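You operate a simulated robot arm through the tools that you are given. There is no shell and no other tool. Be economical: measure what you need, move in short steps, check, and stop when the job is done.

You run a simulated two-armed robot. Do the job below in one go: nothing can be reset, and whatever is moved stays where it is left.

## Task
Lock the yellow stop at 3, put the orange magnet in the purple-rimmed pan and square the pan up.
Fine: loosen the black hand nut first, tighten it before you slide the pan to stop and scale rail, never lifted; other magnets and pans stay. Set down upright: what you pick out.

Only the result counts: the job must be done as asked and must still hold three seconds after the hand-in. Knocking over, shifting, dropping, spilling or breaking anything else fails it.

## Robot
Two 7-joint arms with two-finger parallel grippers on one trunk, on a base that drives. Base frame: it is fixed to the floor where the robot stands at the start and does not move with it; the origin is under the middle of the robot, x ahead of it, y to its left, z up. Lengths are in mm, angles in degrees, forces in N, time in s.
The left shoulder is at the start at [70, 163, 1245], the right one opposite. With the tool pointing down near the work surface each hand reaches from about 380 to 880 mm from the robot's upright axis, wherever it stands, measured 20 degrees to its own side. Places, roughly: black hand nut of the yellow stop [700, -200, 900]; scale rail of the gauge table [700, -100, 900]; teal-rimmed small pan [500, -2000, 1000]; yellow stop of the scale rail [700, -200, 900]. Payload 3.43 kg a hand.
The TCP of each hand is the grasp point between the finger pads, 34 mm short of the fingertips. In the tool frame z runs along the fingers and y along their closing line. Largest opening 128 mm; finger width 24, thickness 12; the body of the gripper, 48 by 130 mm, starts 96 mm behind the TCP.
Orientation is that of the tool frame in the base frame, as a unit quaternion [x, y, z, w]. With the fingers straight down and closing along the base's y, the tool's x points along the base's -x, its y along +y and its z along -z.

## Interface
- The arms move only by the tool play_rows. It takes "left_rows", "right_rows" or both (then of equal length, played together; a hand with none holds still); each is one flat list of numbers, 7 for each row, row after row: the shift along the tool's x, y, z in cm, then the turn, a rotation vector about the tool's x, y, z in degrees, then the gripper command, from -1 (shut) to 1 (fully open), values between in proportion. In form: [tx, ty, tz, ax, ay, az, jaw, tx, ty, tz, ax, ay, az, jaw, ...]. A call has 1 to 12 rows; each row shifts and turns the commanded pose from where the row before left it, along the tool's axes as they then stand. Rows are played at 5 a second. More than 50 mm and 8.6 degrees between two rows, or a gripper value outside its range, and nothing of the call is played. A pose out of reach is approached as far as the arm can. The call stops where the force on the tool passes 40 N (or 10 N more than at its start, if that is more) or the arm is blocked; 0.2 s more then pass. Each finger travels about 153 mm/s and halts on what it meets, pressing with about 38 N; the grip force reading is that of the motor and also rises with nothing between the fingers. The clock runs only during rows and for 0.2 s after the last one: add rows that do not move to give the fingers time. It gives the time, the measured TCP pose, the force on the tool (base axes), the opening and the grip force at its end, in the units of the frame above (readings bear some noise), with the torque about the TCP (base axes, N m) and any sound that the robot's microphone picked up, and new pictures: "views" is both (left out), scene, wrist or none (wrist: the cameras of the hands that moved).
- Cameras (640 x 400 px; columns grow to the right, rows downward): "scene" is now at [116.6, -54.9, 1466.4]; the picture's right is [-0.63, -0.77, 0.00], its down [-0.48, 0.39, -0.78] and it looks along [0.61, -0.50, -0.62] (base axes); focal length 214 px, centre (320, 200). "left" rides on the left gripper at [76, 11, -160] in its tool frame; the picture's right is [-0.15, 0.99, 0.00], its down [-0.88, -0.13, -0.46] and it looks along [-0.45, -0.07, 0.89] (tool axes); focal length 234 px, centre (320, 200). "right" rides on the right gripper at [76, -11, -160] in its tool frame; the picture's right is [0.15, 0.99, 0.00], its down [-0.88, 0.13, -0.46] and it looks along [-0.45, 0.07, 0.89] (tool axes); focal length 234 px, centre (320, 200). There is no depth. A picture from a camera that has moved, and an enlarged one, comes with that camera's place and axes in the base frame and with its lens.
- lift_body(by): slides the trunk up (or, below 0, down) by that many mm; the arms and the scene camera ride with it, the base frame stays. It gives what a move gives, with no picture.
- steer(legs): drives the robot by 1 to 6 legs, each [ahead, left, turn to the left] in mm, mm and degrees, along the robot's own axes; the way and the turn of a leg run together, so that a leg with both is an arc; at most 1500 mm and 180 degrees a leg. The arms and the cameras ride along, it lands a little off, and it stops where it bumps. It gives what a move gives, and a new picture of the scene camera.
- pan_tilt(pan, tilt): turns the head with the scene camera to pan (to the left, within 86 degrees either way) and tilt (down, from -29 to 69), counted from straight ahead of the robot. It gives what a move gives, and a new picture of the scene camera.
- zoom(camera, box): a new picture of the part [left, top, right, bottom] of that camera's present view, enlarged. The clock stands still meanwhile.
- close_job(): hands the job in; it is judged then, once.

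Work in short steps. Places have to be worked out from the pictures, the camera data and where the tool is seen: move nearer, look again, correct. Check each grasp and each placing, and mend what went wrong. You have 120 turns and 260 pictures in all, those below and enlarged ones among them. Open the grippers and draw the arms clear of the work before you hand the job in, unless the task says otherwise; then end with one line.

The tools are called as name(argument=value, ...) on one line, values as JSON. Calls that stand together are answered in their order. play_rows: Moves the arms, as the interface text tells. Its arguments: {"type":"object","properties":{"left_rows":{"type":"array","items":{"type":"number"}},"right_rows":{"type":"array","items":{"type":"number"}},"views":{"type":"string","enum":["both","scene","wrist","none"]}},"required":[]} The other tools are called the same way: lift_body (by) slides the trunk up or down; steer (legs) drives the base; pan_tilt (pan, tilt) turns the head that bears the scene camera; zoom (camera, box) takes an enlarged picture of a part of a camera's view; close_job () hands the job in.

At the start:

```text
time: 0.0
left_ee_pos: [572.1, -93.5, 1209.7]
left_orientation: [0.0, 1.0, 0.0, 0.0]
left_contact_force: [-0.3, -0.1, 1.1]
left_ft_torque: [0.0, -0.01, -0.02]
left_gripper_width: 128.2
left_finger_force: 0.0
right_ee_pos: [408.0, -471.3, 1244.1]
right_orientation: [-0.001, 1.0, 0.0, 0.0]
right_contact_force: [-0.6, 0.8, 0.9]
right_ft_torque: [-0.03, 0.0, -0.03]
right_gripper_width: 128.0
right_finger_force: 0.0
trunk travel left (down, up): [-725.0, 215.0]
robot x, y, heading: [-3.2, 0.3, -0.1]
head pan, tilt: [-39.3, 38.5]
```

scene: 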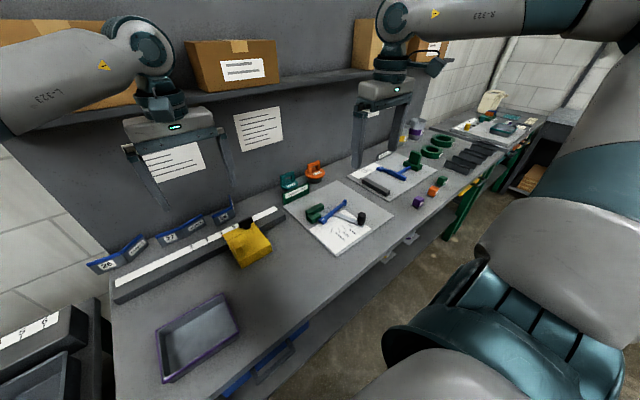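
right: 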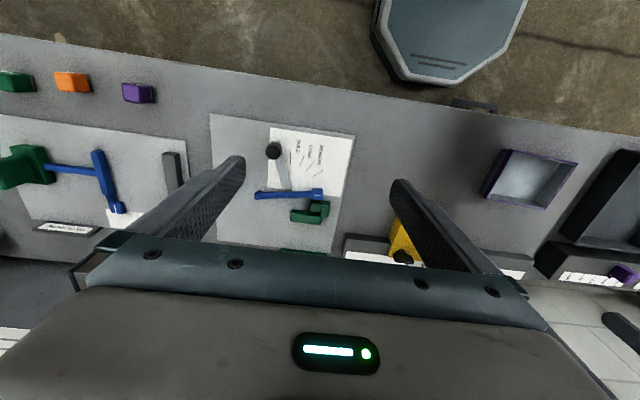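
left: 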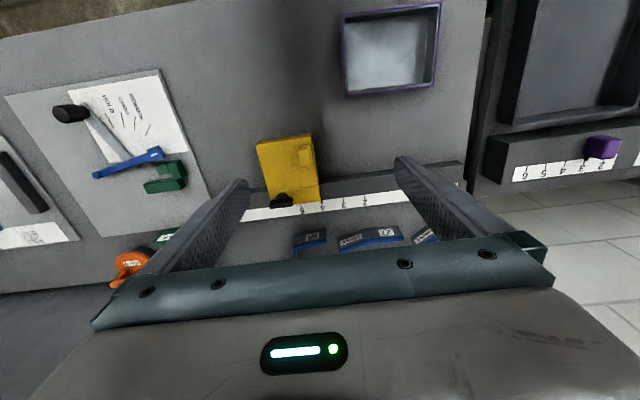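

I start by enlarging the areas around the rail, stop and candidate magnets.

zoom(camera="scene", box=[80, 180, 340, 390])

zoom(camera="scene", box=[270, 90, 550, 260])

zoom(camera="left", box=[220, 110, 480, 270])

zoom(camera="right", box=[0, 30, 240, 250])

```text
1.90 times, centred on (210, 285) of scene
camera zoom: at [116.6, -54.9, 1466.4], right [-0.63, -0.77, 0.0], down [-0.48, 0.39, -0.78], along [0.61, -0.5, -0.62], focal length 408 px, centre (530, 38)
```

zoom: 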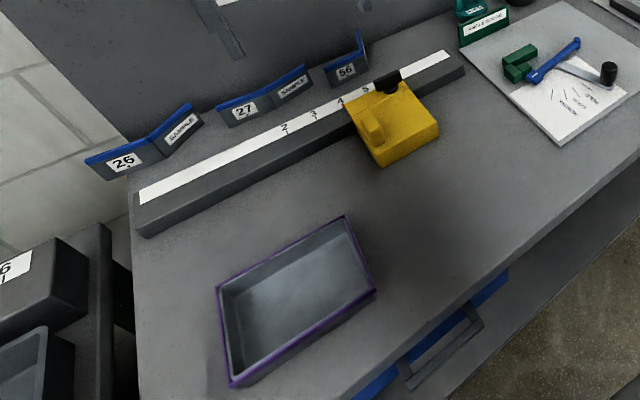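

```text
2.29 times, centred on (410, 175) of scene
camera zoom: at [116.6, -54.9, 1466.4], right [-0.63, -0.77, 0.0], down [-0.48, 0.39, -0.78], along [0.61, -0.5, -0.62], focal length 490 px, centre (114, 257)
```

zoom: 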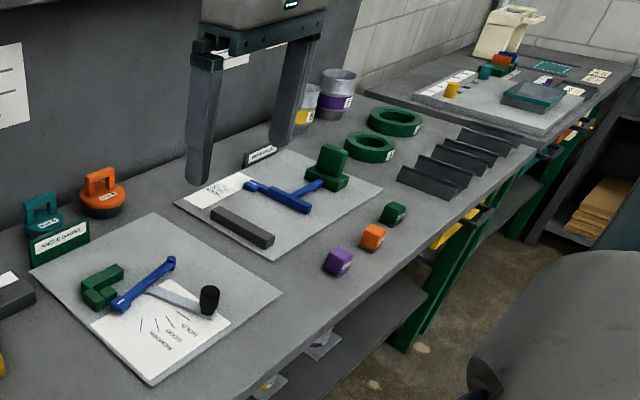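

```text
2.46 times, centred on (350, 190) of left
camera zoom: at [496.7, -82.8, 1368.7], right [0.15, 0.99, 0.0], down [0.88, -0.13, 0.46], along [0.45, -0.07, -0.89], focal length 576 px, centre (246, 225)
```

zoom: 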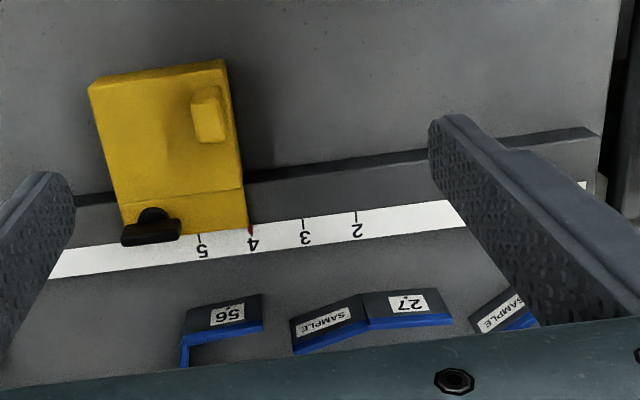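

```text
1.82 times, centred on (120, 140) of right
camera zoom: at [331.4, -483.0, 1403.0], right [-0.15, 0.99, 0.0], down [0.88, 0.13, 0.46], along [0.45, 0.07, -0.89], focal length 426 px, centre (684, 309)
```

zoom: 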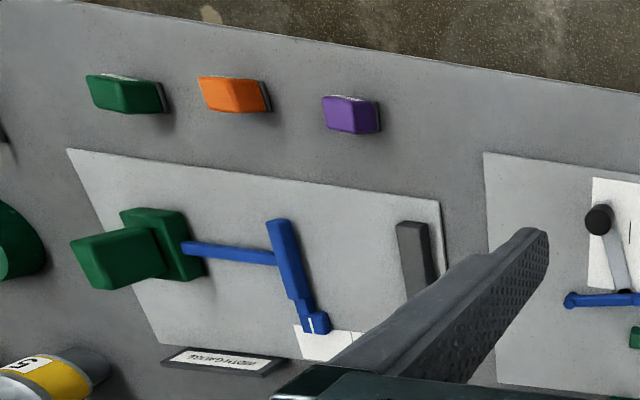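

I read the small sign and the candidates more closely.

zoom(camera="scene", box=[265, 150, 345, 210])

zoom(camera="scene", box=[440, 80, 550, 150])

zoom(camera="scene", box=[400, 165, 460, 215])

zoom(camera="left", box=[80, 200, 220, 300])

```text
6.67 times, centred on (305, 180) of scene
camera zoom: at [116.6, -54.9, 1466.4], right [-0.63, -0.77, 0.0], down [-0.48, 0.39, -0.78], along [0.61, -0.5, -0.62], focal length 1430 px, centre (420, 333)
```

zoom: 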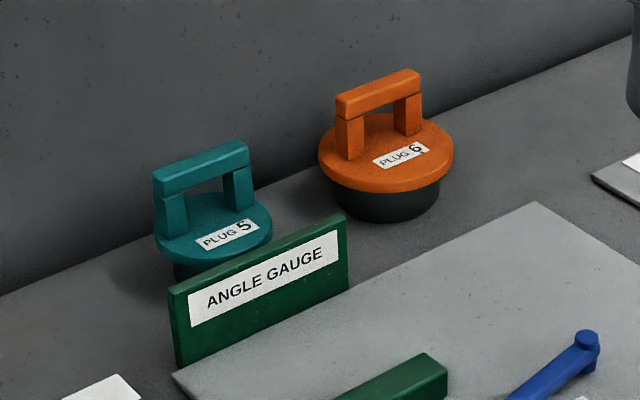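

```text
5.71 times, centred on (495, 115) of scene
camera zoom: at [116.6, -54.9, 1466.4], right [-0.63, -0.77, 0.0], down [-0.48, 0.39, -0.78], along [0.61, -0.5, -0.62], focal length 1226 px, centre (-680, 686)
```

zoom: 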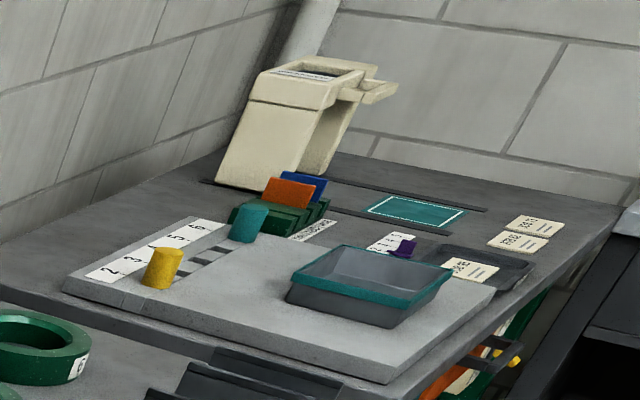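

```text
8.00 times, centred on (430, 190) of scene
camera zoom: at [116.6, -54.9, 1466.4], right [-0.63, -0.77, 0.0], down [-0.48, 0.39, -0.78], along [0.61, -0.5, -0.62], focal length 1716 px, centre (-560, 280)
```

zoom: 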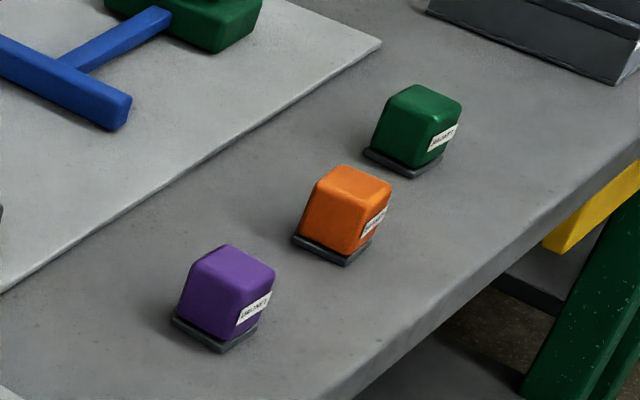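

```text
4.00 times, centred on (150, 250) of left
camera zoom: at [496.7, -82.8, 1368.7], right [0.15, 0.99, 0.0], down [0.88, -0.13, 0.46], along [0.45, -0.07, -0.89], focal length 937 px, centre (1000, 0)
```

zoom: 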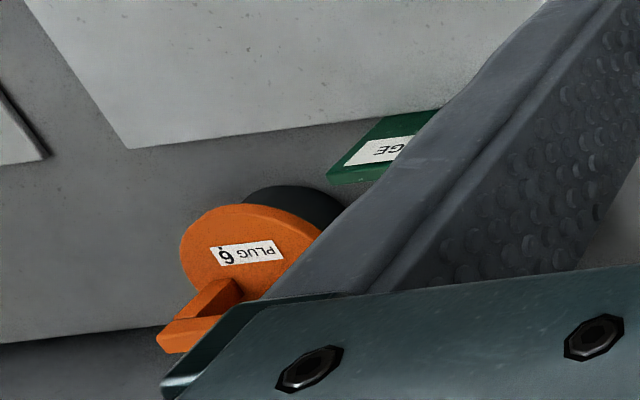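

The labelled orange cube (row of "MAGNET" cubes) is the orange magnet at about (403,-945,900). The stop sits near 4 with its nut around (707,-197). I clear the left hand away and bring the right one over the stop for a closer look.

play_rows(left_rows=[1.1, 2.7, 0, 0, 0, 0, 1, 1.1, 2.7, 0, 0, 0, 0, 1, 1.1, 2.7, 0, 0, 0, 0, 1, 1.1, 2.7, 0, 0, 0, 0, 1, 1.1, 2.7, 0, 0, 0, 0, 1, 1.1, 2.7, 0, 0, 0, 0, 1, 1.1, 2.7, 0, 0, 0, 0, 1, 1.1, 2.7, 0, 0, 0, 0, 1, 1.1, 2.7, 0, 0, 0, 0, 1], right_rows=[-2.6, 3, 1, 0, 0, 0, 1, -2.6, 3, 1, 0, 0, 0, 1, -2.6, 3, 1, 0, 0, 0, 1, -2.6, 3, 1, 0, 0, 0, 1, -2.6, 3, 1, 0, 0, 0, 1, -2.6, 3, 1, 0, 0, 0, 1, -2.6, 3, 1, 0, 0, 0, 1, -2.6, 3, 1, 0, 0, 0, 1, -2.6, 3, 1, 0, 0, 0, 1])

```text
time: 2.0
left_ee_pos: [476.5, 152.0, 1209.2]
left_orientation: [0.001, 1.0, 0.0, -0.001]
left_contact_force: [0.5, 0.1, 0.5]
left_ft_torque: [0.02, 0.05, 0.0]
left_gripper_width: 128.1
left_finger_force: 0.1
right_ee_pos: [643.3, -201.8, 1154.0]
right_orientation: [0.002, 1.0, -0.001, -0.001]
right_contact_force: [0.6, -0.2, 0.8]
right_ft_torque: [0.0, 0.01, 0.02]
right_gripper_width: 127.6
right_finger_force: 0.1
trunk travel left (down, up): [-725.0, 215.0]
robot x, y, heading: [1.8, -1.9, -0.1]
head pan, tilt: [-39.3, 38.5]
camera scene: at [119.1, -53.2, 1466.3], right [-0.63, -0.77, 0.0], down [-0.48, 0.39, -0.78], along [0.6, -0.5, -0.62], focal length 214 px, centre (320, 200)
camera right: at [566.3, -212.6, 1312.4], right [-0.14, 0.99, 0.0], down [0.88, 0.13, 0.45], along [0.45, 0.06, -0.89], focal length 234 px, centre (320, 200)
camera left: at [401.1, 162.9, 1368.6], right [0.15, 0.99, 0.0], down [0.88, -0.13, 0.45], along [0.45, -0.07, -0.89], focal length 234 px, centre (320, 200)
```

scene: 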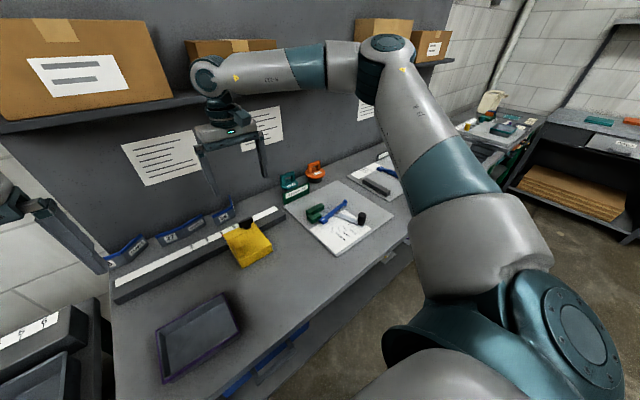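
right: 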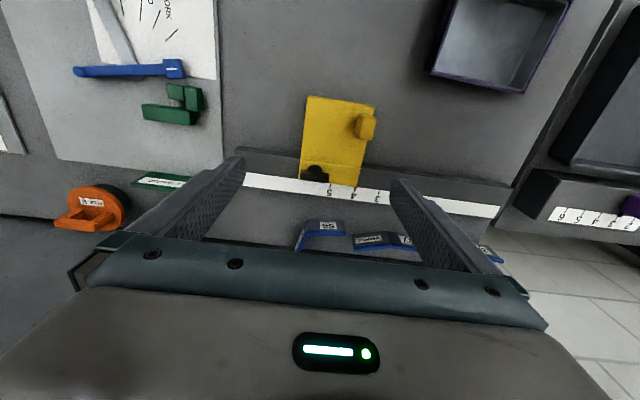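
left: 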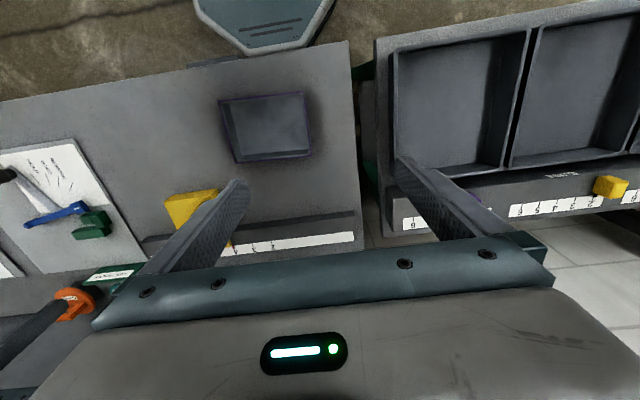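

The stop is now in front of the right camera. I zoom on it from both the right and scene cameras.

zoom(camera="right", box=[270, 80, 410, 215])

zoom(camera="scene", box=[200, 195, 290, 275])

```text
2.96 times, centred on (340, 148) of right
camera zoom: at [566.3, -212.6, 1312.4], right [-0.14, 0.99, 0.0], down [0.88, 0.13, 0.45], along [0.45, 0.06, -0.89], focal length 694 px, centre (261, 356)
```

zoom: 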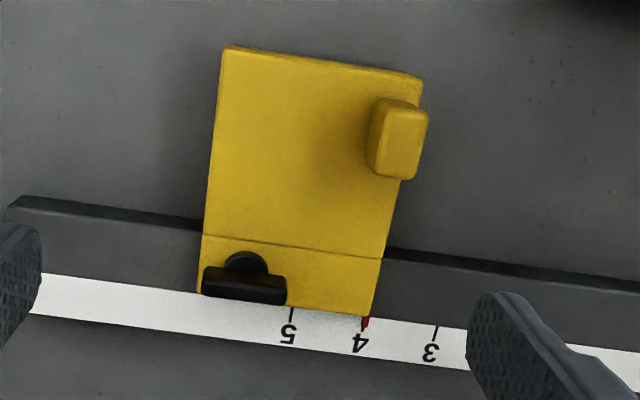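

```text
5.00 times, centred on (245, 235) of scene
camera zoom: at [119.1, -53.2, 1466.3], right [-0.63, -0.77, 0.0], down [-0.48, 0.39, -0.78], along [0.6, -0.5, -0.62], focal length 1072 px, centre (695, 25)
```

zoom: 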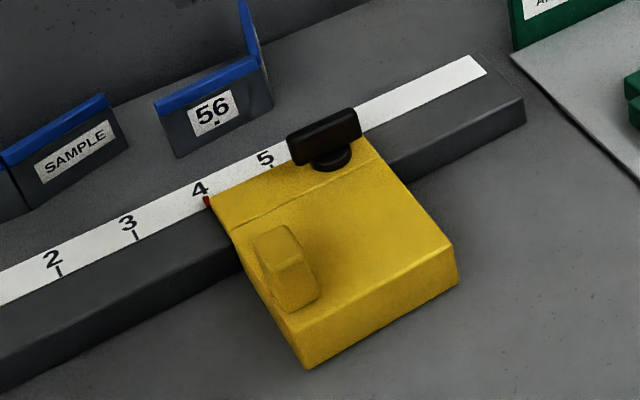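

Rail runs along y, its top about z≈880, ticks ≈50 mm apart, pointer now at 4. The nut is a T-bar on a vertical axis, bar along y, near (714,-203). I bring the right hand over it and turn it clockwise by 85° (leaving room to turn counter-clockwise), jaws half open.

play_rows(right_rows=[-3.55, 0, 1.5, 0, 0, 0, 0, -3.55, 0, 1.5, 0, 0, 0, 0, 0, 0, 0.7, 0, 0, 8.5, 0, 0, 0, 0.7, 0, 0, 8.5, 0, 0, 0, 0.7, 0, 0, 8.5, 0, 0, 0, 0.7, 0, 0, 8.5, 0, 0, 0, 0.7, 0, 0, 8.5, 0, 0, 0, 0.7, 0, 0, 8.5, 0, 0, 0, 0.7, 0, 0, 8.5, 0, 0, 0, 0.7, 0, 0, 8.5, 0, 0, 0, 0.7, 0, 0, 8.5, 0, 0, 0, 0.7, 0, 0, 8.5, 0])

```text
time: 4.6
left_ee_pos: [474.6, 151.3, 1211.0]
left_orientation: [0.0, 1.0, 0.0, 0.0]
left_contact_force: [1.1, 0.9, -0.1]
left_ft_torque: [0.02, -0.02, 0.02]
left_gripper_width: 127.8
left_finger_force: 0.0
right_ee_pos: [670.5, -239.8, 1059.0]
right_orientation: [0.676, 0.737, 0.001, 0.0]
right_contact_force: [0.1, 0.7, 0.0]
right_ft_torque: [-0.03, -0.02, 0.0]
right_gripper_width: 64.0
right_finger_force: 0.0
right hand out of reach, approached as far as the arm can: row 1, 2, 5, 7, 11
trunk travel left (down, up): [-725.0, 215.0]
robot x, y, heading: [-1.3, -0.2, -0.1]
head pan, tilt: [-39.3, 38.5]
camera scene: at [116.7, -54.7, 1466.4], right [-0.63, -0.77, 0.0], down [-0.48, 0.39, -0.78], along [0.61, -0.5, -0.62], focal length 214 px, centre (320, 200)
camera right: at [652.0, -165.8, 1217.4], right [0.97, 0.23, 0.0], down [0.2, -0.87, 0.45], along [0.11, -0.44, -0.89], focal length 234 px, centre (320, 200)
```

scene: 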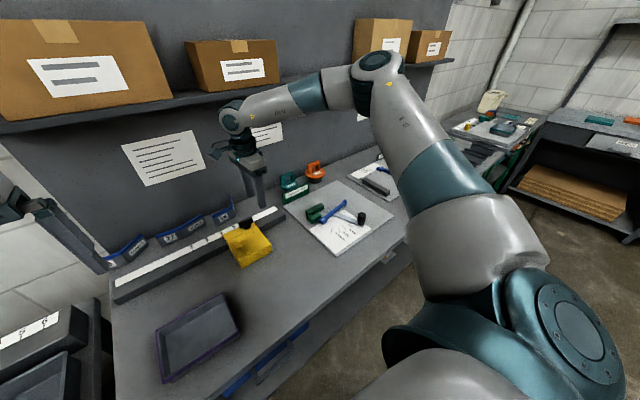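
right: 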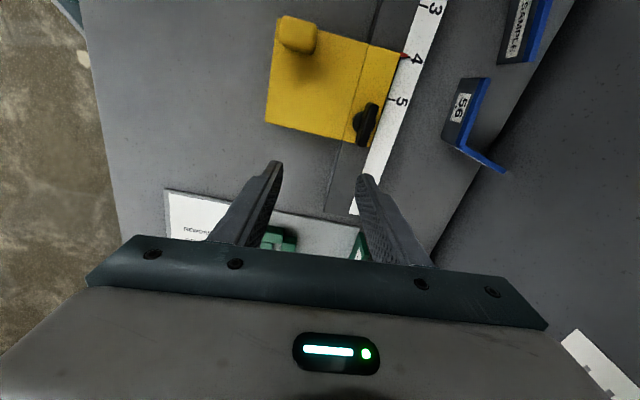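

The right hand stopped short at (670,-240). Two views triangulate the nut at about (726,-202,897). I check what a small further row does.

play_rows(right_rows=[0, 0, 0, 0, 0, 0, 0, 0, 0, 0, 0, 0, 0, 0], views="none")

```text
time: 5.2
left_ee_pos: [474.9, 152.3, 1210.6]
left_orientation: [0.0, 1.0, 0.0, 0.0]
left_contact_force: [0.2, 0.0, 0.2]
left_ft_torque: [-0.02, 0.0, -0.01]
left_gripper_width: 128.1
left_finger_force: 0.1
right_ee_pos: [671.0, -238.6, 1059.5]
right_orientation: [0.676, 0.737, 0.001, 0.0]
right_contact_force: [-0.5, -0.3, 0.6]
right_ft_torque: [0.01, -0.03, 0.03]
right_gripper_width: 63.8
right_finger_force: 0.0
trunk travel left (down, up): [-725.0, 215.0]
robot x, y, heading: [-0.3, 1.3, -0.3]
head pan, tilt: [-39.3, 38.5]
```

Commanded pose equals the reached one, so I need more reach: I drive 60 mm forward and lower the trunk by 60 mm (hands stay well above everything).

steer(legs=[[60, 0, 0]])

lift_body(by=-60)

```text
time: 6.2
left_ee_pos: [530.9, 150.8, 1211.8]
left_orientation: [0.0, 1.0, 0.0, 0.001]
left_contact_force: [-0.5, -0.2, 0.1]
left_ft_torque: [0.0, -0.01, -0.01]
left_gripper_width: 127.8
left_finger_force: 0.1
right_ee_pos: [727.0, -239.6, 1060.6]
right_orientation: [0.676, 0.737, 0.003, 0.001]
right_contact_force: [0.2, 0.8, 0.1]
right_ft_torque: [-0.02, -0.04, 0.02]
right_gripper_width: 64.0
right_finger_force: 0.0
trunk travel left (down, up): [-725.0, 215.0]
robot x, y, heading: [57.9, -2.2, -0.2]
head pan, tilt: [-39.3, 38.5]
camera scene: at [171.6, -54.7, 1466.9], right [-0.63, -0.77, 0.0], down [-0.48, 0.39, -0.78], along [0.61, -0.5, -0.62], focal length 214 px, centre (320, 200)
```

scene: 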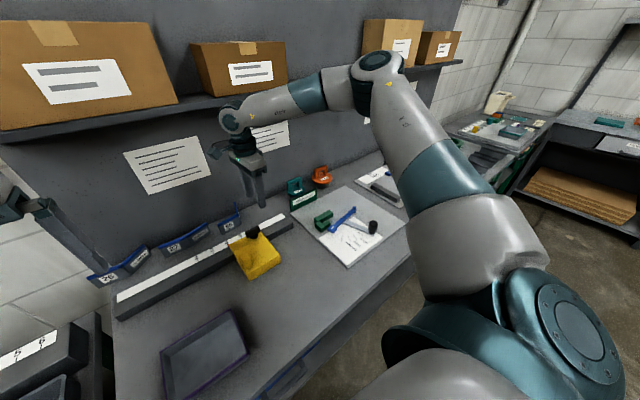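

```text
time: 7.2
left_ee_pos: [532.7, 150.0, 1151.0]
left_orientation: [0.0, 1.0, 0.0, 0.001]
left_contact_force: [-0.5, 0.1, 0.0]
left_ft_torque: [0.01, -0.04, 0.02]
left_gripper_width: 128.0
left_finger_force: 0.1
right_ee_pos: [729.0, -239.0, 999.9]
right_orientation: [0.675, 0.738, 0.002, 0.0]
right_contact_force: [-0.9, -0.4, 0.2]
right_ft_torque: [0.0, -0.04, 0.0]
right_gripper_width: 64.1
right_finger_force: 0.0
trunk travel left (down, up): [-665.0, 275.0]
robot x, y, heading: [60.2, -0.9, -0.1]
head pan, tilt: [-39.3, 38.5]
```

Now at (729,-239,1000). I shift 37 mm to +y, turn 5° more, and look.

play_rows(right_rows=[3.7, 0, 0, 0, 0, 5, 0, 0, 0, 2, 0, 0, 0, 0])

```text
time: 7.8
left_ee_pos: [534.0, 151.3, 1150.5]
left_orientation: [0.0, 1.0, 0.0, 0.0]
left_contact_force: [-0.6, -0.7, -0.6]
left_ft_torque: [0.02, 0.0, 0.02]
left_gripper_width: 127.9
left_finger_force: 0.1
right_ee_pos: [708.6, -219.1, 984.6]
right_orientation: [0.707, 0.707, 0.003, 0.0]
right_contact_force: [0.6, 1.1, -0.1]
right_ft_torque: [0.03, 0.01, 0.01]
right_gripper_width: 64.0
right_finger_force: 0.1
right hand out of reach, approached as far as the arm can: row 1, 2
trunk travel left (down, up): [-665.0, 275.0]
robot x, y, heading: [56.1, 0.2, -0.1]
head pan, tilt: [-39.3, 38.5]
camera scene: at [175.6, -55.5, 1406.4], right [-0.63, -0.77, 0.0], down [-0.48, 0.39, -0.78], along [0.61, -0.49, -0.62], focal length 214 px, centre (320, 200)
camera right: at [695.0, -146.5, 1142.9], right [0.99, 0.15, 0.01], down [0.13, -0.88, 0.45], along [0.07, -0.45, -0.89], focal length 234 px, centre (320, 200)
```

scene: 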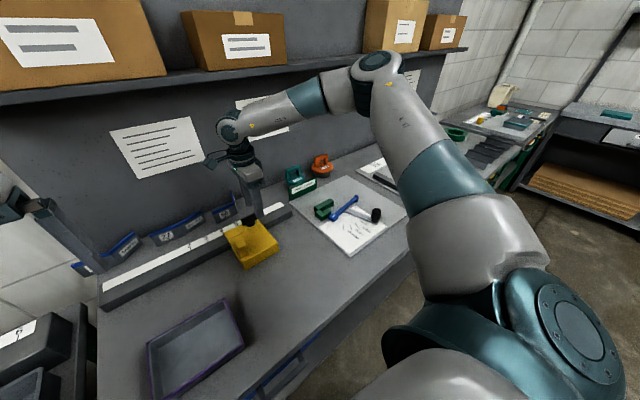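
right: 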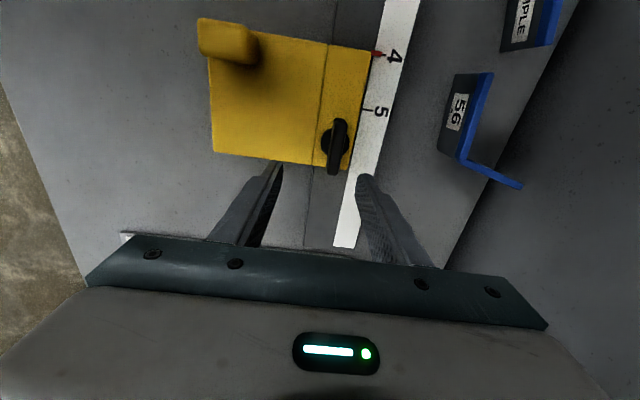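

Still short of the nut; I test whether it is the wrist turn that limits, by backing the turn off 15° while shifting to the nut.

play_rows(right_rows=[0, 0, 0, 0, 0, -7.5, 0, 0, 0, 0, 0, 0, -7.5, 0, 1.2, 2.1, 0, 0, 0, 0, 0, 0, 0, 0, 0, 0, 0, 0], views="none")

```text
time: 8.8
left_ee_pos: [533.0, 150.5, 1150.5]
left_orientation: [-0.001, 1.0, 0.001, 0.0]
left_contact_force: [0.1, -0.2, 0.9]
left_ft_torque: [0.0, 0.03, 0.0]
left_gripper_width: 128.5
left_finger_force: 0.0
right_ee_pos: [708.9, -220.3, 991.7]
right_orientation: [0.609, 0.793, 0.003, 0.001]
right_contact_force: [-0.5, -0.4, 0.2]
right_ft_torque: [-0.04, -0.01, 0.02]
right_gripper_width: 64.0
right_finger_force: 0.0
right hand out of reach, approached as far as the arm can: row 3
trunk travel left (down, up): [-665.0, 275.0]
robot x, y, heading: [58.6, 1.9, 0.1]
head pan, tilt: [-39.3, 38.5]
```

It is distance/pose limited, not the turn. Lower hand relative to the shoulder should help, so I raise the trunk by 130 mm and then lower the hand back toward the nut.

lift_body(by=130)

play_rows(right_rows=[0, 0, 4.5, 0, 0, 0, 0, 0, 0, 4.5, 0, 0, 0, 0, 0, 0, 4, 0, 0, 0, 0, 1.2, 2.1, 0, 0, 0, 0, 0, 0, 0, 0, 0, 0, 0, 0], views="none")

```text
time: 10.3
left_ee_pos: [532.9, 151.5, 1280.2]
left_orientation: [-0.001, 1.0, 0.001, 0.001]
left_contact_force: [-0.6, -0.3, 0.0]
left_ft_torque: [-0.02, -0.02, 0.0]
left_gripper_width: 128.0
left_finger_force: 0.2
right_ee_pos: [709.3, -221.1, 1121.3]
right_orientation: [0.609, 0.794, 0.003, 0.001]
right_contact_force: [0.1, 0.4, 0.1]
right_ft_torque: [0.02, 0.0, -0.02]
right_gripper_width: 64.0
right_finger_force: 0.1
trunk travel left (down, up): [-795.0, 145.0]
robot x, y, heading: [61.6, -0.1, 0.1]
head pan, tilt: [-39.3, 38.5]
```

```text
time: 11.6
left_ee_pos: [532.5, 151.2, 1281.2]
left_orientation: [0.0, 1.0, 0.0, -0.001]
left_contact_force: [-0.3, -0.3, 0.5]
left_ft_torque: [-0.01, -0.01, 0.04]
left_gripper_width: 127.7
left_finger_force: 0.0
right_ee_pos: [681.8, -250.3, 1029.4]
right_orientation: [0.609, 0.793, 0.004, 0.0]
right_contact_force: [-0.4, -1.6, 0.0]
right_ft_torque: [-0.01, -0.02, 0.0]
right_gripper_width: 64.2
right_finger_force: 0.2
right hand out of reach, approached as far as the arm can: row 1, 2, 3, 4
trunk travel left (down, up): [-795.0, 145.0]
robot x, y, heading: [56.8, -1.9, 0.2]
head pan, tilt: [-39.3, 38.5]
```

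The elbow is folded far out to the right, so the target is too far inward for this arm. I turn the robot 25° left so that the nut lies well on the right arm's own side.

steer(legs=[[0, 0, 25]])

```text
time: 13.2
left_ee_pos: [424.1, 338.2, 1280.2]
left_orientation: [-0.218, 0.976, 0.0, -0.001]
left_contact_force: [0.5, -0.3, -0.6]
left_ft_torque: [0.02, 0.05, -0.03]
left_gripper_width: 128.4
left_finger_force: 0.1
right_ee_pos: [730.5, 40.6, 1028.6]
right_orientation: [0.421, 0.907, 0.004, 0.0]
right_contact_force: [-0.8, 0.4, -0.1]
right_ft_torque: [0.03, -0.01, -0.01]
right_gripper_width: 63.9
right_finger_force: 0.1
trunk travel left (down, up): [-795.0, 145.0]
robot x, y, heading: [57.5, -0.6, 25.1]
head pan, tilt: [-39.3, 38.5]
camera scene: at [187.7, -0.2, 1536.4], right [-0.24, -0.97, 0.0], down [-0.6, 0.15, -0.78], along [0.76, -0.19, -0.62], focal length 214 px, centre (320, 200)
```

scene: 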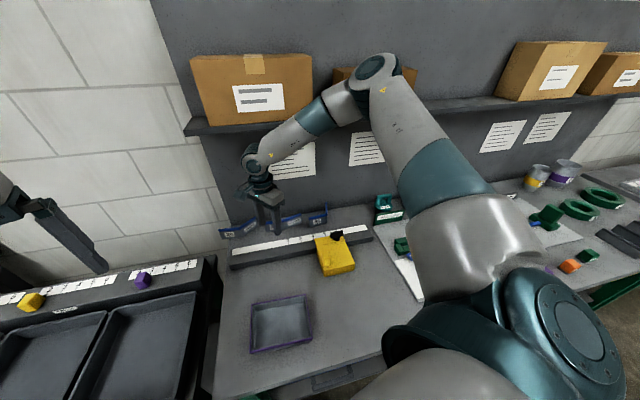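

Now I swing the right hand back in −y over the nut and turn it 40° clockwise.

play_rows(right_rows=[-2.8, -3.0, 0, 0, 0, 0, 0, -2.8, -3.0, 0, 0, 0, 0, 0, -2.8, -3.0, 0, 0, 0, 0, 0, -2.8, -3.0, 0, 0, 0, 0, 0, -2.8, -3.0, 0, 0, 0, 0, 0, -2.8, -3.0, 0, 0, 0, 0, 0, 0, 0, 0, 0, 0, 8, 0, 0, 0, 0, 0, 0, 8, 0, 0, 0, 0, 0, 0, 8, 0, 0, 0, 0, 0, 0, 8, 0, 0, 0, 0, 0, 0, 8, 0])

```text
time: 15.6
left_ee_pos: [423.1, 337.9, 1280.5]
left_orientation: [-0.217, 0.976, 0.0, 0.0]
left_contact_force: [0.1, -0.2, -0.7]
left_ft_torque: [0.03, 0.0, 0.0]
left_gripper_width: 128.0
left_finger_force: 0.0
right_ee_pos: [699.5, -205.8, 1027.0]
right_orientation: [0.708, 0.707, 0.004, -0.001]
right_contact_force: [-0.2, -0.6, -0.8]
right_ft_torque: [-0.04, 0.0, -0.02]
right_gripper_width: 64.2
right_finger_force: 0.0
trunk travel left (down, up): [-795.0, 145.0]
robot x, y, heading: [59.9, -1.7, 25.0]
head pan, tilt: [-39.3, 38.5]
camera scene: at [187.4, 0.2, 1536.4], right [-0.24, -0.97, 0.0], down [-0.6, 0.15, -0.78], along [0.76, -0.19, -0.62], focal length 214 px, centre (320, 200)
camera right: at [687.9, -130.8, 1186.6], right [0.99, 0.15, 0.0], down [0.13, -0.88, 0.45], along [0.07, -0.44, -0.89], focal length 234 px, centre (320, 200)
```

scene: 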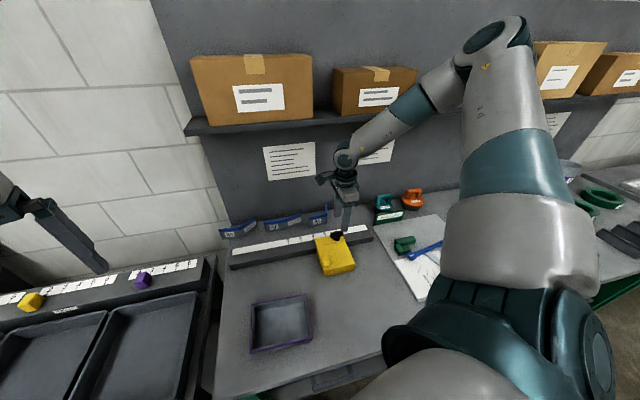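
right: 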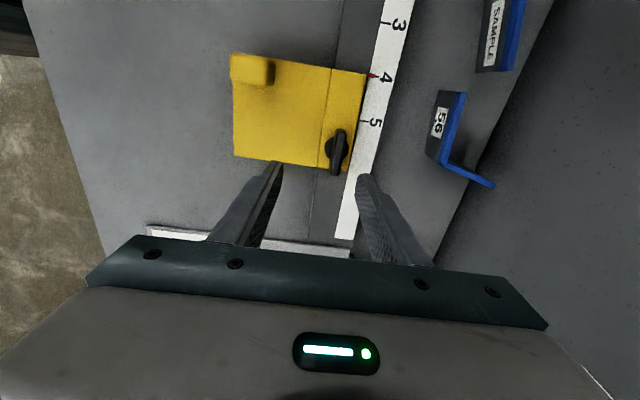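

That worked. I zoom in on the nut for an exact place.

zoom(camera="right", box=[270, 60, 430, 190])

```text
3.08 times, centred on (350, 125) of right
camera zoom: at [687.9, -130.8, 1186.6], right [0.99, 0.15, 0.0], down [0.13, -0.88, 0.45], along [0.07, -0.44, -0.89], focal length 720 px, centre (228, 431)
```

zoom: 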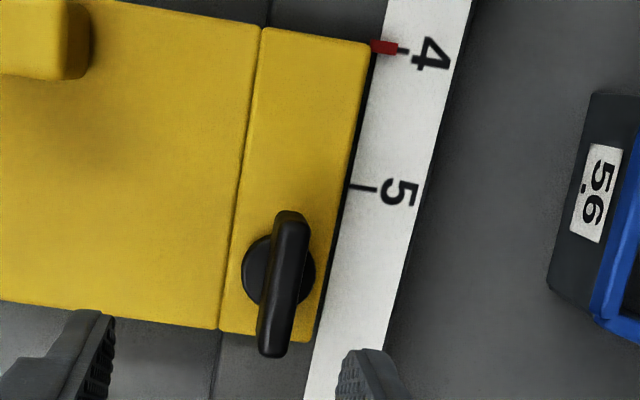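

Nut centre ≈(722,-201.5), bar top ≈ z 910. I move above and descend to TCP z≈945, then look.

play_rows(right_rows=[0.43, 2.25, 0, 0, 0, 0, 0, 0, 0, 4, 0, 0, 0, 0, 0, 0, 4.2, 0, 0, 0, 0, 0, 0, 0, 0, 0, 0, 0])

zoom(camera="right", box=[240, 90, 440, 250])

zoom(camera="scene", box=[290, 190, 390, 280])

```text
time: 16.6
left_ee_pos: [422.4, 338.1, 1280.4]
left_orientation: [-0.218, 0.976, 0.0, 0.0]
left_contact_force: [-0.2, 0.5, 0.1]
left_ft_torque: [0.0, 0.03, 0.01]
left_gripper_width: 127.9
left_finger_force: 0.1
right_ee_pos: [723.4, -200.0, 946.2]
right_orientation: [0.707, 0.708, 0.004, -0.001]
right_contact_force: [-0.7, 0.6, 1.0]
right_ft_torque: [0.04, -0.02, 0.0]
right_gripper_width: 64.0
right_finger_force: 0.1
trunk travel left (down, up): [-795.0, 145.0]
robot x, y, heading: [58.2, -0.7, 25.3]
head pan, tilt: [-39.3, 38.5]
camera scene: at [186.7, 0.1, 1536.5], right [-0.24, -0.97, 0.0], down [-0.6, 0.15, -0.78], along [0.76, -0.19, -0.62], focal length 214 px, centre (320, 200)
camera right: at [711.5, -127.1, 1105.7], right [0.99, 0.15, 0.0], down [0.13, -0.88, 0.45], along [0.07, -0.44, -0.89], focal length 234 px, centre (320, 200)
```

scene: 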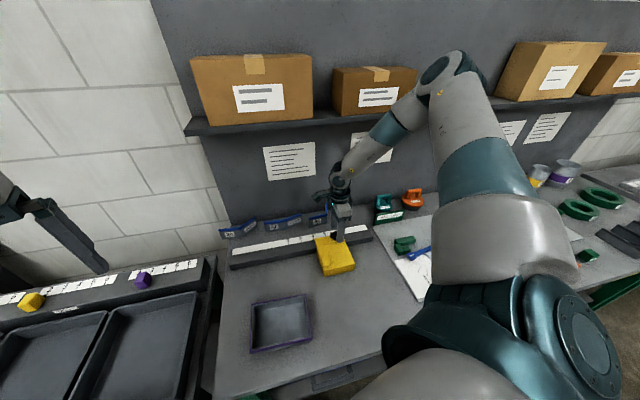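
right: 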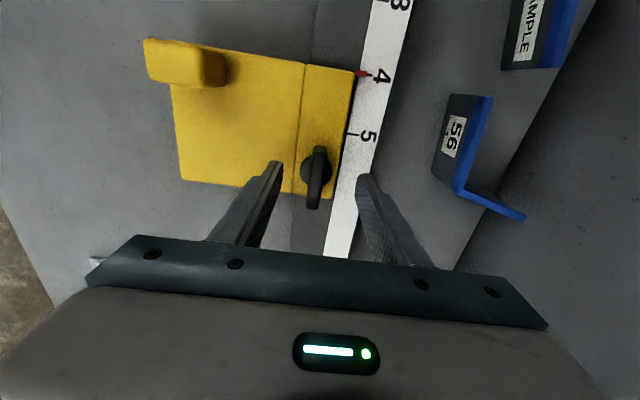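

```text
2.50 times, centred on (340, 170) of right
camera zoom: at [711.5, -127.1, 1105.7], right [0.99, 0.15, 0.0], down [0.13, -0.88, 0.45], along [0.07, -0.44, -0.89], focal length 585 px, centre (270, 275)
```

zoom: 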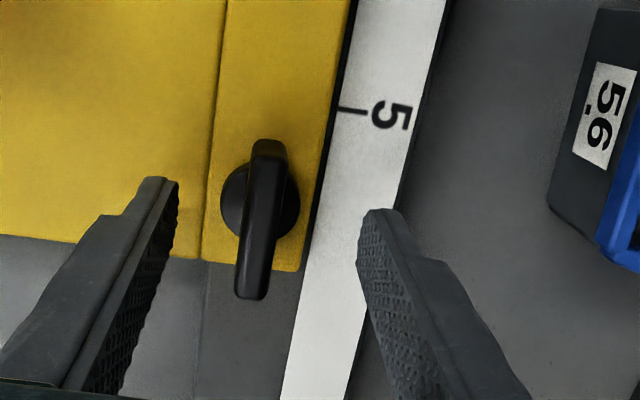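

```text
4.44 times, centred on (340, 235) of scene
camera zoom: at [186.7, 0.1, 1536.5], right [-0.24, -0.97, 0.0], down [-0.6, 0.15, -0.78], along [0.76, -0.19, -0.62], focal length 953 px, centre (231, 44)
```

zoom: 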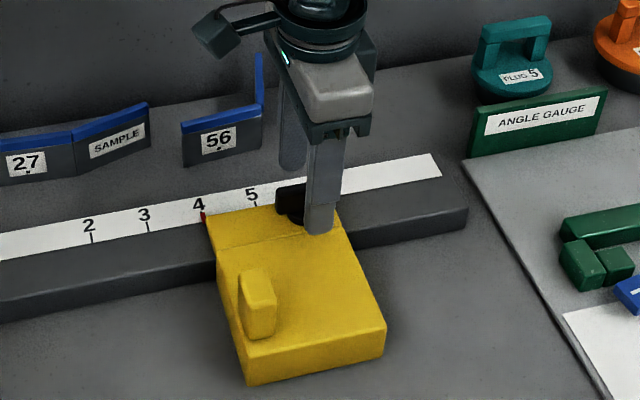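

Bar runs along y, centred ≈(720,-199), mid height ≈ z 917. I shift 3 mm back in x and descend 13 mm.

play_rows(right_rows=[0.1, -0.35, 0.5, 0, 0, 0, 0, 0, 0, 0.8, 0, 0, 0, 0], views="none")

zoom(camera="scene", box=[310, 190, 370, 260])

zoom(camera="right", box=[240, 90, 440, 250])

```text
time: 17.2
left_ee_pos: [422.3, 339.1, 1281.3]
left_orientation: [-0.218, 0.976, 0.0, 0.0]
left_contact_force: [-0.4, -1.0, 0.4]
left_ft_torque: [-0.02, -0.01, 0.0]
left_gripper_width: 128.0
left_finger_force: 0.1
right_ee_pos: [719.9, -199.0, 931.9]
right_orientation: [0.706, 0.709, 0.004, -0.002]
right_contact_force: [0.4, 0.0, -0.3]
right_ft_torque: [0.02, 0.02, 0.03]
right_gripper_width: 64.0
right_finger_force: 0.0
trunk travel left (down, up): [-795.0, 145.0]
robot x, y, heading: [61.5, -1.0, 25.4]
head pan, tilt: [-39.3, 38.5]
```

```text
5.71 times, centred on (340, 225) of scene
camera zoom: at [187.5, 0.1, 1536.4], right [-0.24, -0.97, 0.0], down [-0.6, 0.15, -0.78], along [0.76, -0.19, -0.62], focal length 1226 px, centre (206, 57)
```

zoom: 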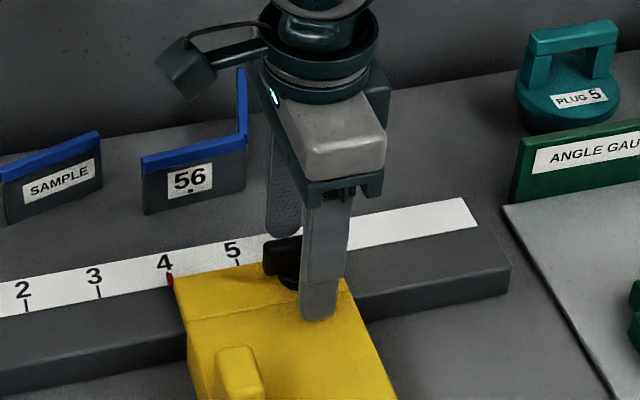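

```text
2.50 times, centred on (340, 170) of right
camera zoom: at [707.7, -125.3, 1092.0], right [0.99, 0.15, 0.0], down [0.13, -0.88, 0.45], along [0.07, -0.44, -0.89], focal length 585 px, centre (270, 275)
```

zoom: 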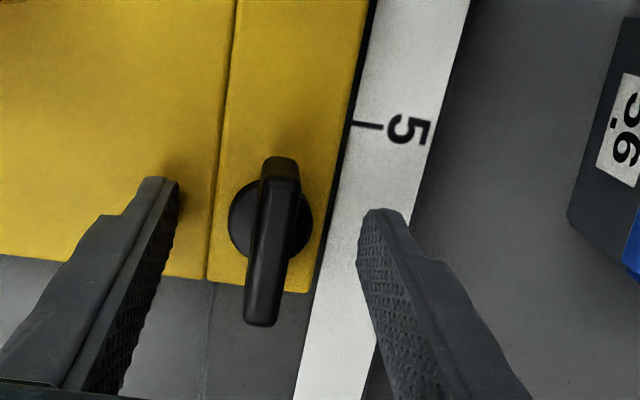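

Bar is centred between the fingers. I close on it.

play_rows(right_rows=[0, 0, 0, 0, 0, 0, -0.6, 0, 0, 0, 0, 0, 0, -1, 0, 0, 0, 0, 0, 0, -1, 0, 0, 0, 0, 0, 0, -1], views="wrist")

```text
time: 18.2
left_ee_pos: [424.6, 338.4, 1281.0]
left_orientation: [-0.218, 0.976, 0.0, 0.0]
left_contact_force: [-0.7, -0.1, 0.1]
left_ft_torque: [0.0, 0.02, -0.01]
left_gripper_width: 127.7
left_finger_force: 0.0
right_ee_pos: [719.9, -199.3, 932.8]
right_orientation: [0.706, 0.709, 0.004, -0.001]
right_contact_force: [1.0, -0.9, 0.5]
right_ft_torque: [-0.1, -0.03, 0.01]
right_gripper_width: 29.2
right_finger_force: 44.7
trunk travel left (down, up): [-795.0, 145.0]
robot x, y, heading: [59.5, 2.3, 25.1]
head pan, tilt: [-39.3, 38.5]
camera right: at [707.8, -125.4, 1092.1], right [0.99, 0.15, 0.0], down [0.13, -0.88, 0.45], along [0.07, -0.44, -0.89], focal length 234 px, centre (320, 200)
```

right: 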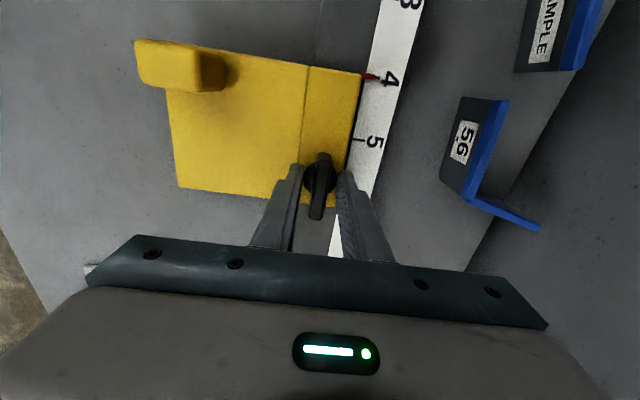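

Width 29 mm: the tips caught the round boss, not the bar. I open, raise 9 mm and close again.

play_rows(right_rows=[0, 0, 0, 0, 0, 0, -0.3, 0, 0, -0.9, 0, 0, 0, -0.3, 0, 0, 0, 0, 0, 0, -1, 0, 0, 0, 0, 0, 0, -1, 0, 0, 0, 0, 0, 0, -1], views="wrist")

```text
time: 19.4
left_ee_pos: [424.1, 338.6, 1280.8]
left_orientation: [-0.219, 0.976, 0.0, 0.001]
left_contact_force: [-1.0, 0.0, -0.1]
left_ft_torque: [0.01, -0.01, 0.03]
left_gripper_width: 128.0
left_finger_force: 0.1
right_ee_pos: [720.0, -199.0, 941.9]
right_orientation: [0.706, 0.708, 0.005, -0.001]
right_contact_force: [0.5, 1.2, 0.9]
right_ft_torque: [0.66, 0.52, -0.01]
right_gripper_width: 12.1
right_finger_force: 44.3
trunk travel left (down, up): [-795.0, 145.0]
robot x, y, heading: [58.1, 1.3, 25.0]
head pan, tilt: [-39.3, 38.5]
camera right: at [707.9, -125.5, 1100.9], right [0.99, 0.15, 0.0], down [0.13, -0.88, 0.45], along [0.07, -0.44, -0.89], focal length 234 px, centre (320, 200)
```

right: 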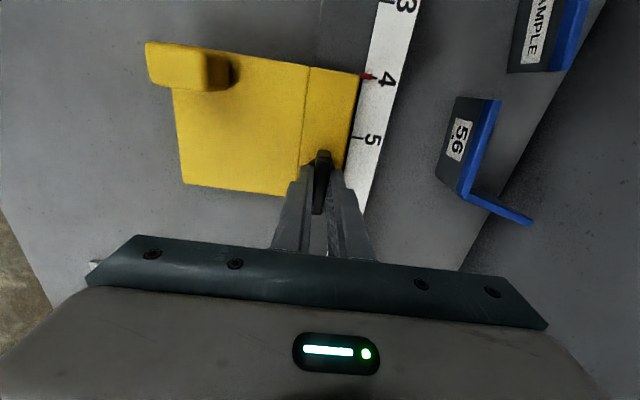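

Gripped the 12 mm bar. I turn counter-clockwise (seen from above) 48° and watch torque.

play_rows(right_rows=[0, 0, 0, 0, 0, -8, -1, 0, 0, 0, 0, 0, -8, -1, 0, 0, 0, 0, 0, -8, -1, 0, 0, 0, 0, 0, -8, -1, 0, 0, 0, 0, 0, -8, -1, 0, 0, 0, 0, 0, -8, -1], views="wrist")

```text
time: 20.8
left_ee_pos: [423.2, 337.5, 1281.2]
left_orientation: [-0.218, 0.976, 0.001, 0.0]
left_contact_force: [-0.2, 0.2, -0.3]
left_ft_torque: [-0.01, -0.02, 0.01]
left_gripper_width: 127.9
left_finger_force: 0.0
right_ee_pos: [719.7, -199.5, 943.2]
right_orientation: [0.356, 0.934, 0.005, 0.0]
right_contact_force: [6.9, -7.1, 13.5]
right_ft_torque: [-0.19, 1.39, 0.01]
right_gripper_width: 12.1
right_finger_force: 45.0
trunk travel left (down, up): [-795.0, 145.0]
robot x, y, heading: [55.1, -0.5, 25.2]
head pan, tilt: [-39.3, 38.5]
camera right: at [654.5, -159.2, 1100.3], right [0.55, 0.84, 0.01], down [0.74, -0.49, 0.46], along [0.38, -0.24, -0.89], focal length 234 px, centre (320, 200)
```

right: 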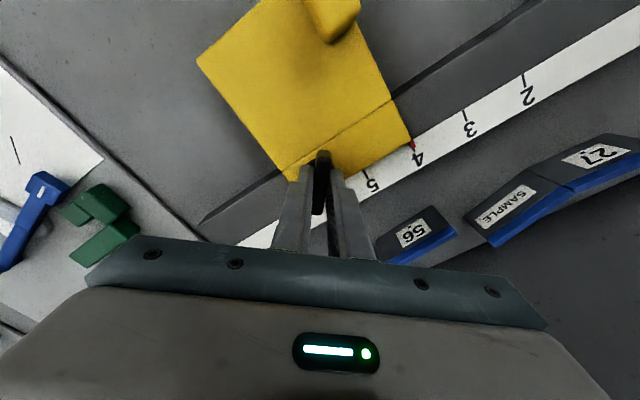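

It turns and pushes the hand upward (nut rises on its thread). I continue 48° with a slight rise.

play_rows(right_rows=[0, 0, -0.1, 0, 0, -8, -1, 0, 0, -0.03, 0, 0, -8, -1, 0, 0, -0.03, 0, 0, -8, -1, 0, 0, -0.03, 0, 0, -8, -1, 0, 0, -0.03, 0, 0, -8, -1, 0, 0, -0.03, 0, 0, -8, -1], views="wrist")

```text
time: 22.2
left_ee_pos: [424.8, 338.3, 1280.4]
left_orientation: [-0.218, 0.976, 0.0, -0.001]
left_contact_force: [-0.7, -0.8, -0.6]
left_ft_torque: [0.01, -0.01, 0.01]
left_gripper_width: 128.1
left_finger_force: 0.0
right_ee_pos: [719.1, -198.9, 941.8]
right_orientation: [-0.054, 0.999, 0.004, 0.0]
right_contact_force: [-0.8, -0.2, -15.6]
right_ft_torque: [-0.93, 0.3, -1.39]
right_gripper_width: 13.9
right_finger_force: 45.2
trunk travel left (down, up): [-795.0, 145.0]
robot x, y, heading: [55.7, -0.9, 24.9]
head pan, tilt: [-39.3, 38.5]
camera right: at [645.1, -220.6, 1100.3], right [-0.25, 0.97, 0.01], down [0.86, 0.22, 0.46], along [0.44, 0.12, -0.89], focal length 234 px, centre (320, 200)
```

right: 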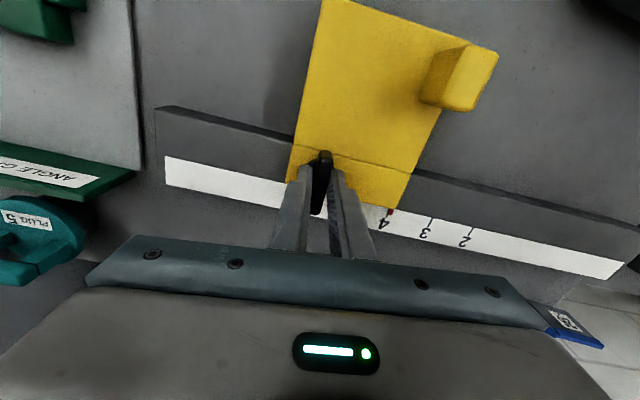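

Torque −1.4 N·m: the nut reached the end of its loosening travel (~90°). I ease back 5°, relax the pull, then drag the stop 40 mm in +y by the bar and check.

play_rows(right_rows=[0, 0, 0.15, 0, 0, 5, -1, 0, 0, 0, 0, 0, 0, -1], views="wrist")

```text
time: 22.8
left_ee_pos: [424.3, 337.4, 1280.1]
left_orientation: [-0.217, 0.976, 0.0, 0.0]
left_contact_force: [-0.3, 0.1, 0.1]
left_ft_torque: [0.03, 0.01, 0.0]
left_gripper_width: 127.8
left_finger_force: 0.0
right_ee_pos: [720.4, -199.2, 942.9]
right_orientation: [-0.01, 1.0, 0.003, 0.0]
right_contact_force: [-0.9, -3.8, -9.5]
right_ft_torque: [-1.06, -0.34, -0.76]
right_gripper_width: 11.8
right_finger_force: 44.7
trunk travel left (down, up): [-795.0, 145.0]
robot x, y, heading: [59.6, -1.2, 25.0]
head pan, tilt: [-39.3, 38.5]
camera right: at [643.1, -213.9, 1100.3], right [-0.17, 0.99, 0.01], down [0.88, 0.14, 0.46], along [0.45, 0.08, -0.89], focal length 234 px, centre (320, 200)
```

right: 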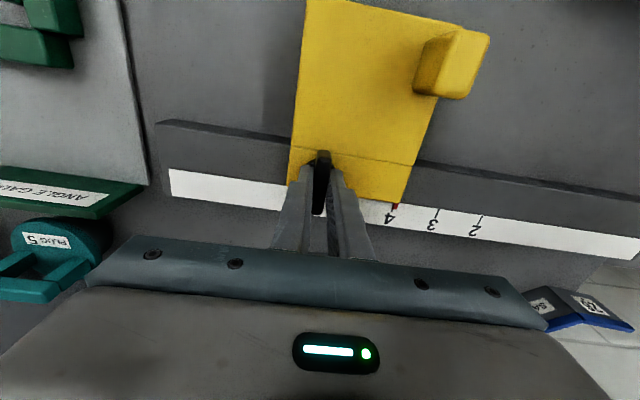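

play_rows(right_rows=[0, 0, 0.1, 0, 0, 2, -1, 0, 1.0, 0, 0, 0, 0, -1, 0, 1, 0, 0, 0, 0, -1, 0, 1, 0, 0, 0, 0, -1, 0, 0, 0, 0, 0, 0, -1], views="wrist")

```text
time: 24.0
left_ee_pos: [423.1, 338.4, 1280.6]
left_orientation: [-0.218, 0.976, 0.0, 0.0]
left_contact_force: [0.5, -0.4, -0.5]
left_ft_torque: [-0.01, -0.01, 0.01]
left_gripper_width: 128.0
left_finger_force: 0.0
right_ee_pos: [718.3, -169.6, 942.6]
right_orientation: [0.007, 1.0, 0.004, 0.001]
right_contact_force: [-5.0, -3.5, -2.4]
right_ft_torque: [-1.25, -0.63, -0.01]
right_gripper_width: 11.9
right_finger_force: 45.2
trunk travel left (down, up): [-795.0, 145.0]
robot x, y, heading: [59.2, -5.3, 25.2]
head pan, tilt: [-39.3, 38.5]
camera right: at [642.6, -181.1, 1100.3], right [-0.13, 0.99, 0.01], down [0.88, 0.11, 0.46], along [0.45, 0.07, -0.89], focal length 234 px, centre (320, 200)
```

right: 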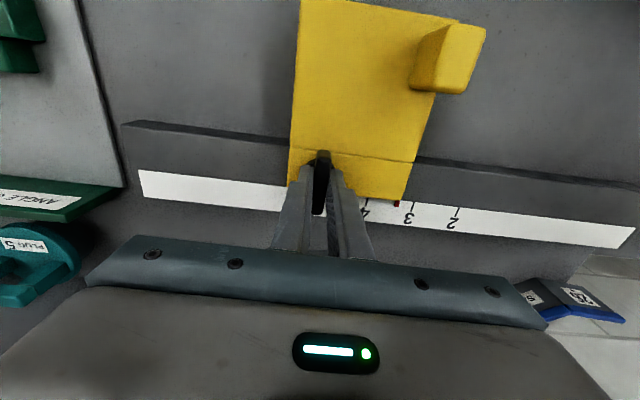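

It slides freely. I measure how far the pointer is from 3.

zoom(camera="right", box=[340, 180, 480, 250])

```text
4.57 times, centred on (410, 215) of right
camera zoom: at [642.6, -181.1, 1100.3], right [-0.13, 0.99, 0.01], down [0.88, 0.11, 0.46], along [0.45, 0.07, -0.89], focal length 1070 px, centre (-91, 131)
```

zoom: 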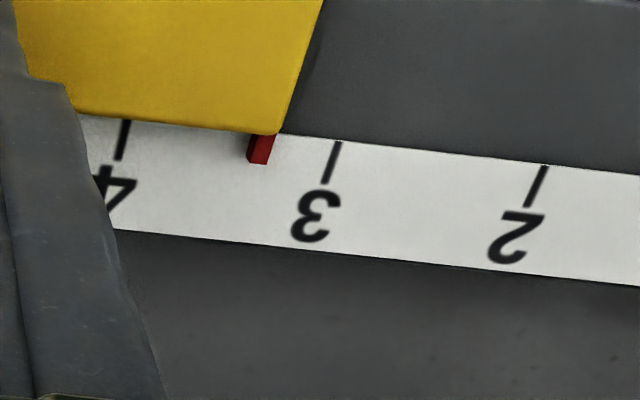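

Pointer is ≈0.65 of the way from 4 to 3; about 17 mm remain. I slide 14 mm and remeasure.

play_rows(right_rows=[0, 0.7, 0, 0, 0, 0, -1, 0, 0.7, 0, 0, 0, 0, -1, 0, 0, 0, 0, 0, 0, -1], views="none")

zoom(camera="right", box=[340, 180, 480, 250])

```text
time: 24.8
left_ee_pos: [421.9, 339.0, 1280.9]
left_orientation: [-0.218, 0.976, 0.0, 0.001]
left_contact_force: [0.2, 0.2, -0.4]
left_ft_torque: [-0.01, 0.02, 0.0]
left_gripper_width: 127.9
left_finger_force: 0.0
right_ee_pos: [721.0, -154.2, 940.6]
right_orientation: [0.007, 1.0, 0.005, 0.001]
right_contact_force: [-6.9, -3.0, -0.7]
right_ft_torque: [-1.08, 0.65, -0.02]
right_gripper_width: 11.9
right_finger_force: 45.2
trunk travel left (down, up): [-795.0, 145.0]
robot x, y, heading: [58.1, 2.5, 25.1]
head pan, tilt: [-39.3, 38.5]
```

```text
4.57 times, centred on (410, 215) of right
camera zoom: at [642.5, -167.0, 1100.2], right [-0.13, 0.99, 0.01], down [0.88, 0.11, 0.46], along [0.45, 0.07, -0.89], focal length 1070 px, centre (-91, 131)
```

zoom: 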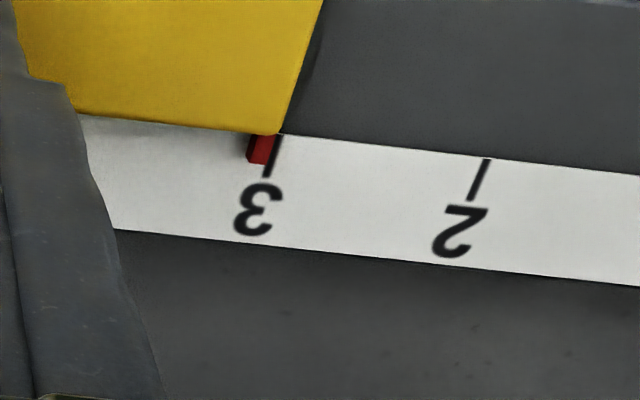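

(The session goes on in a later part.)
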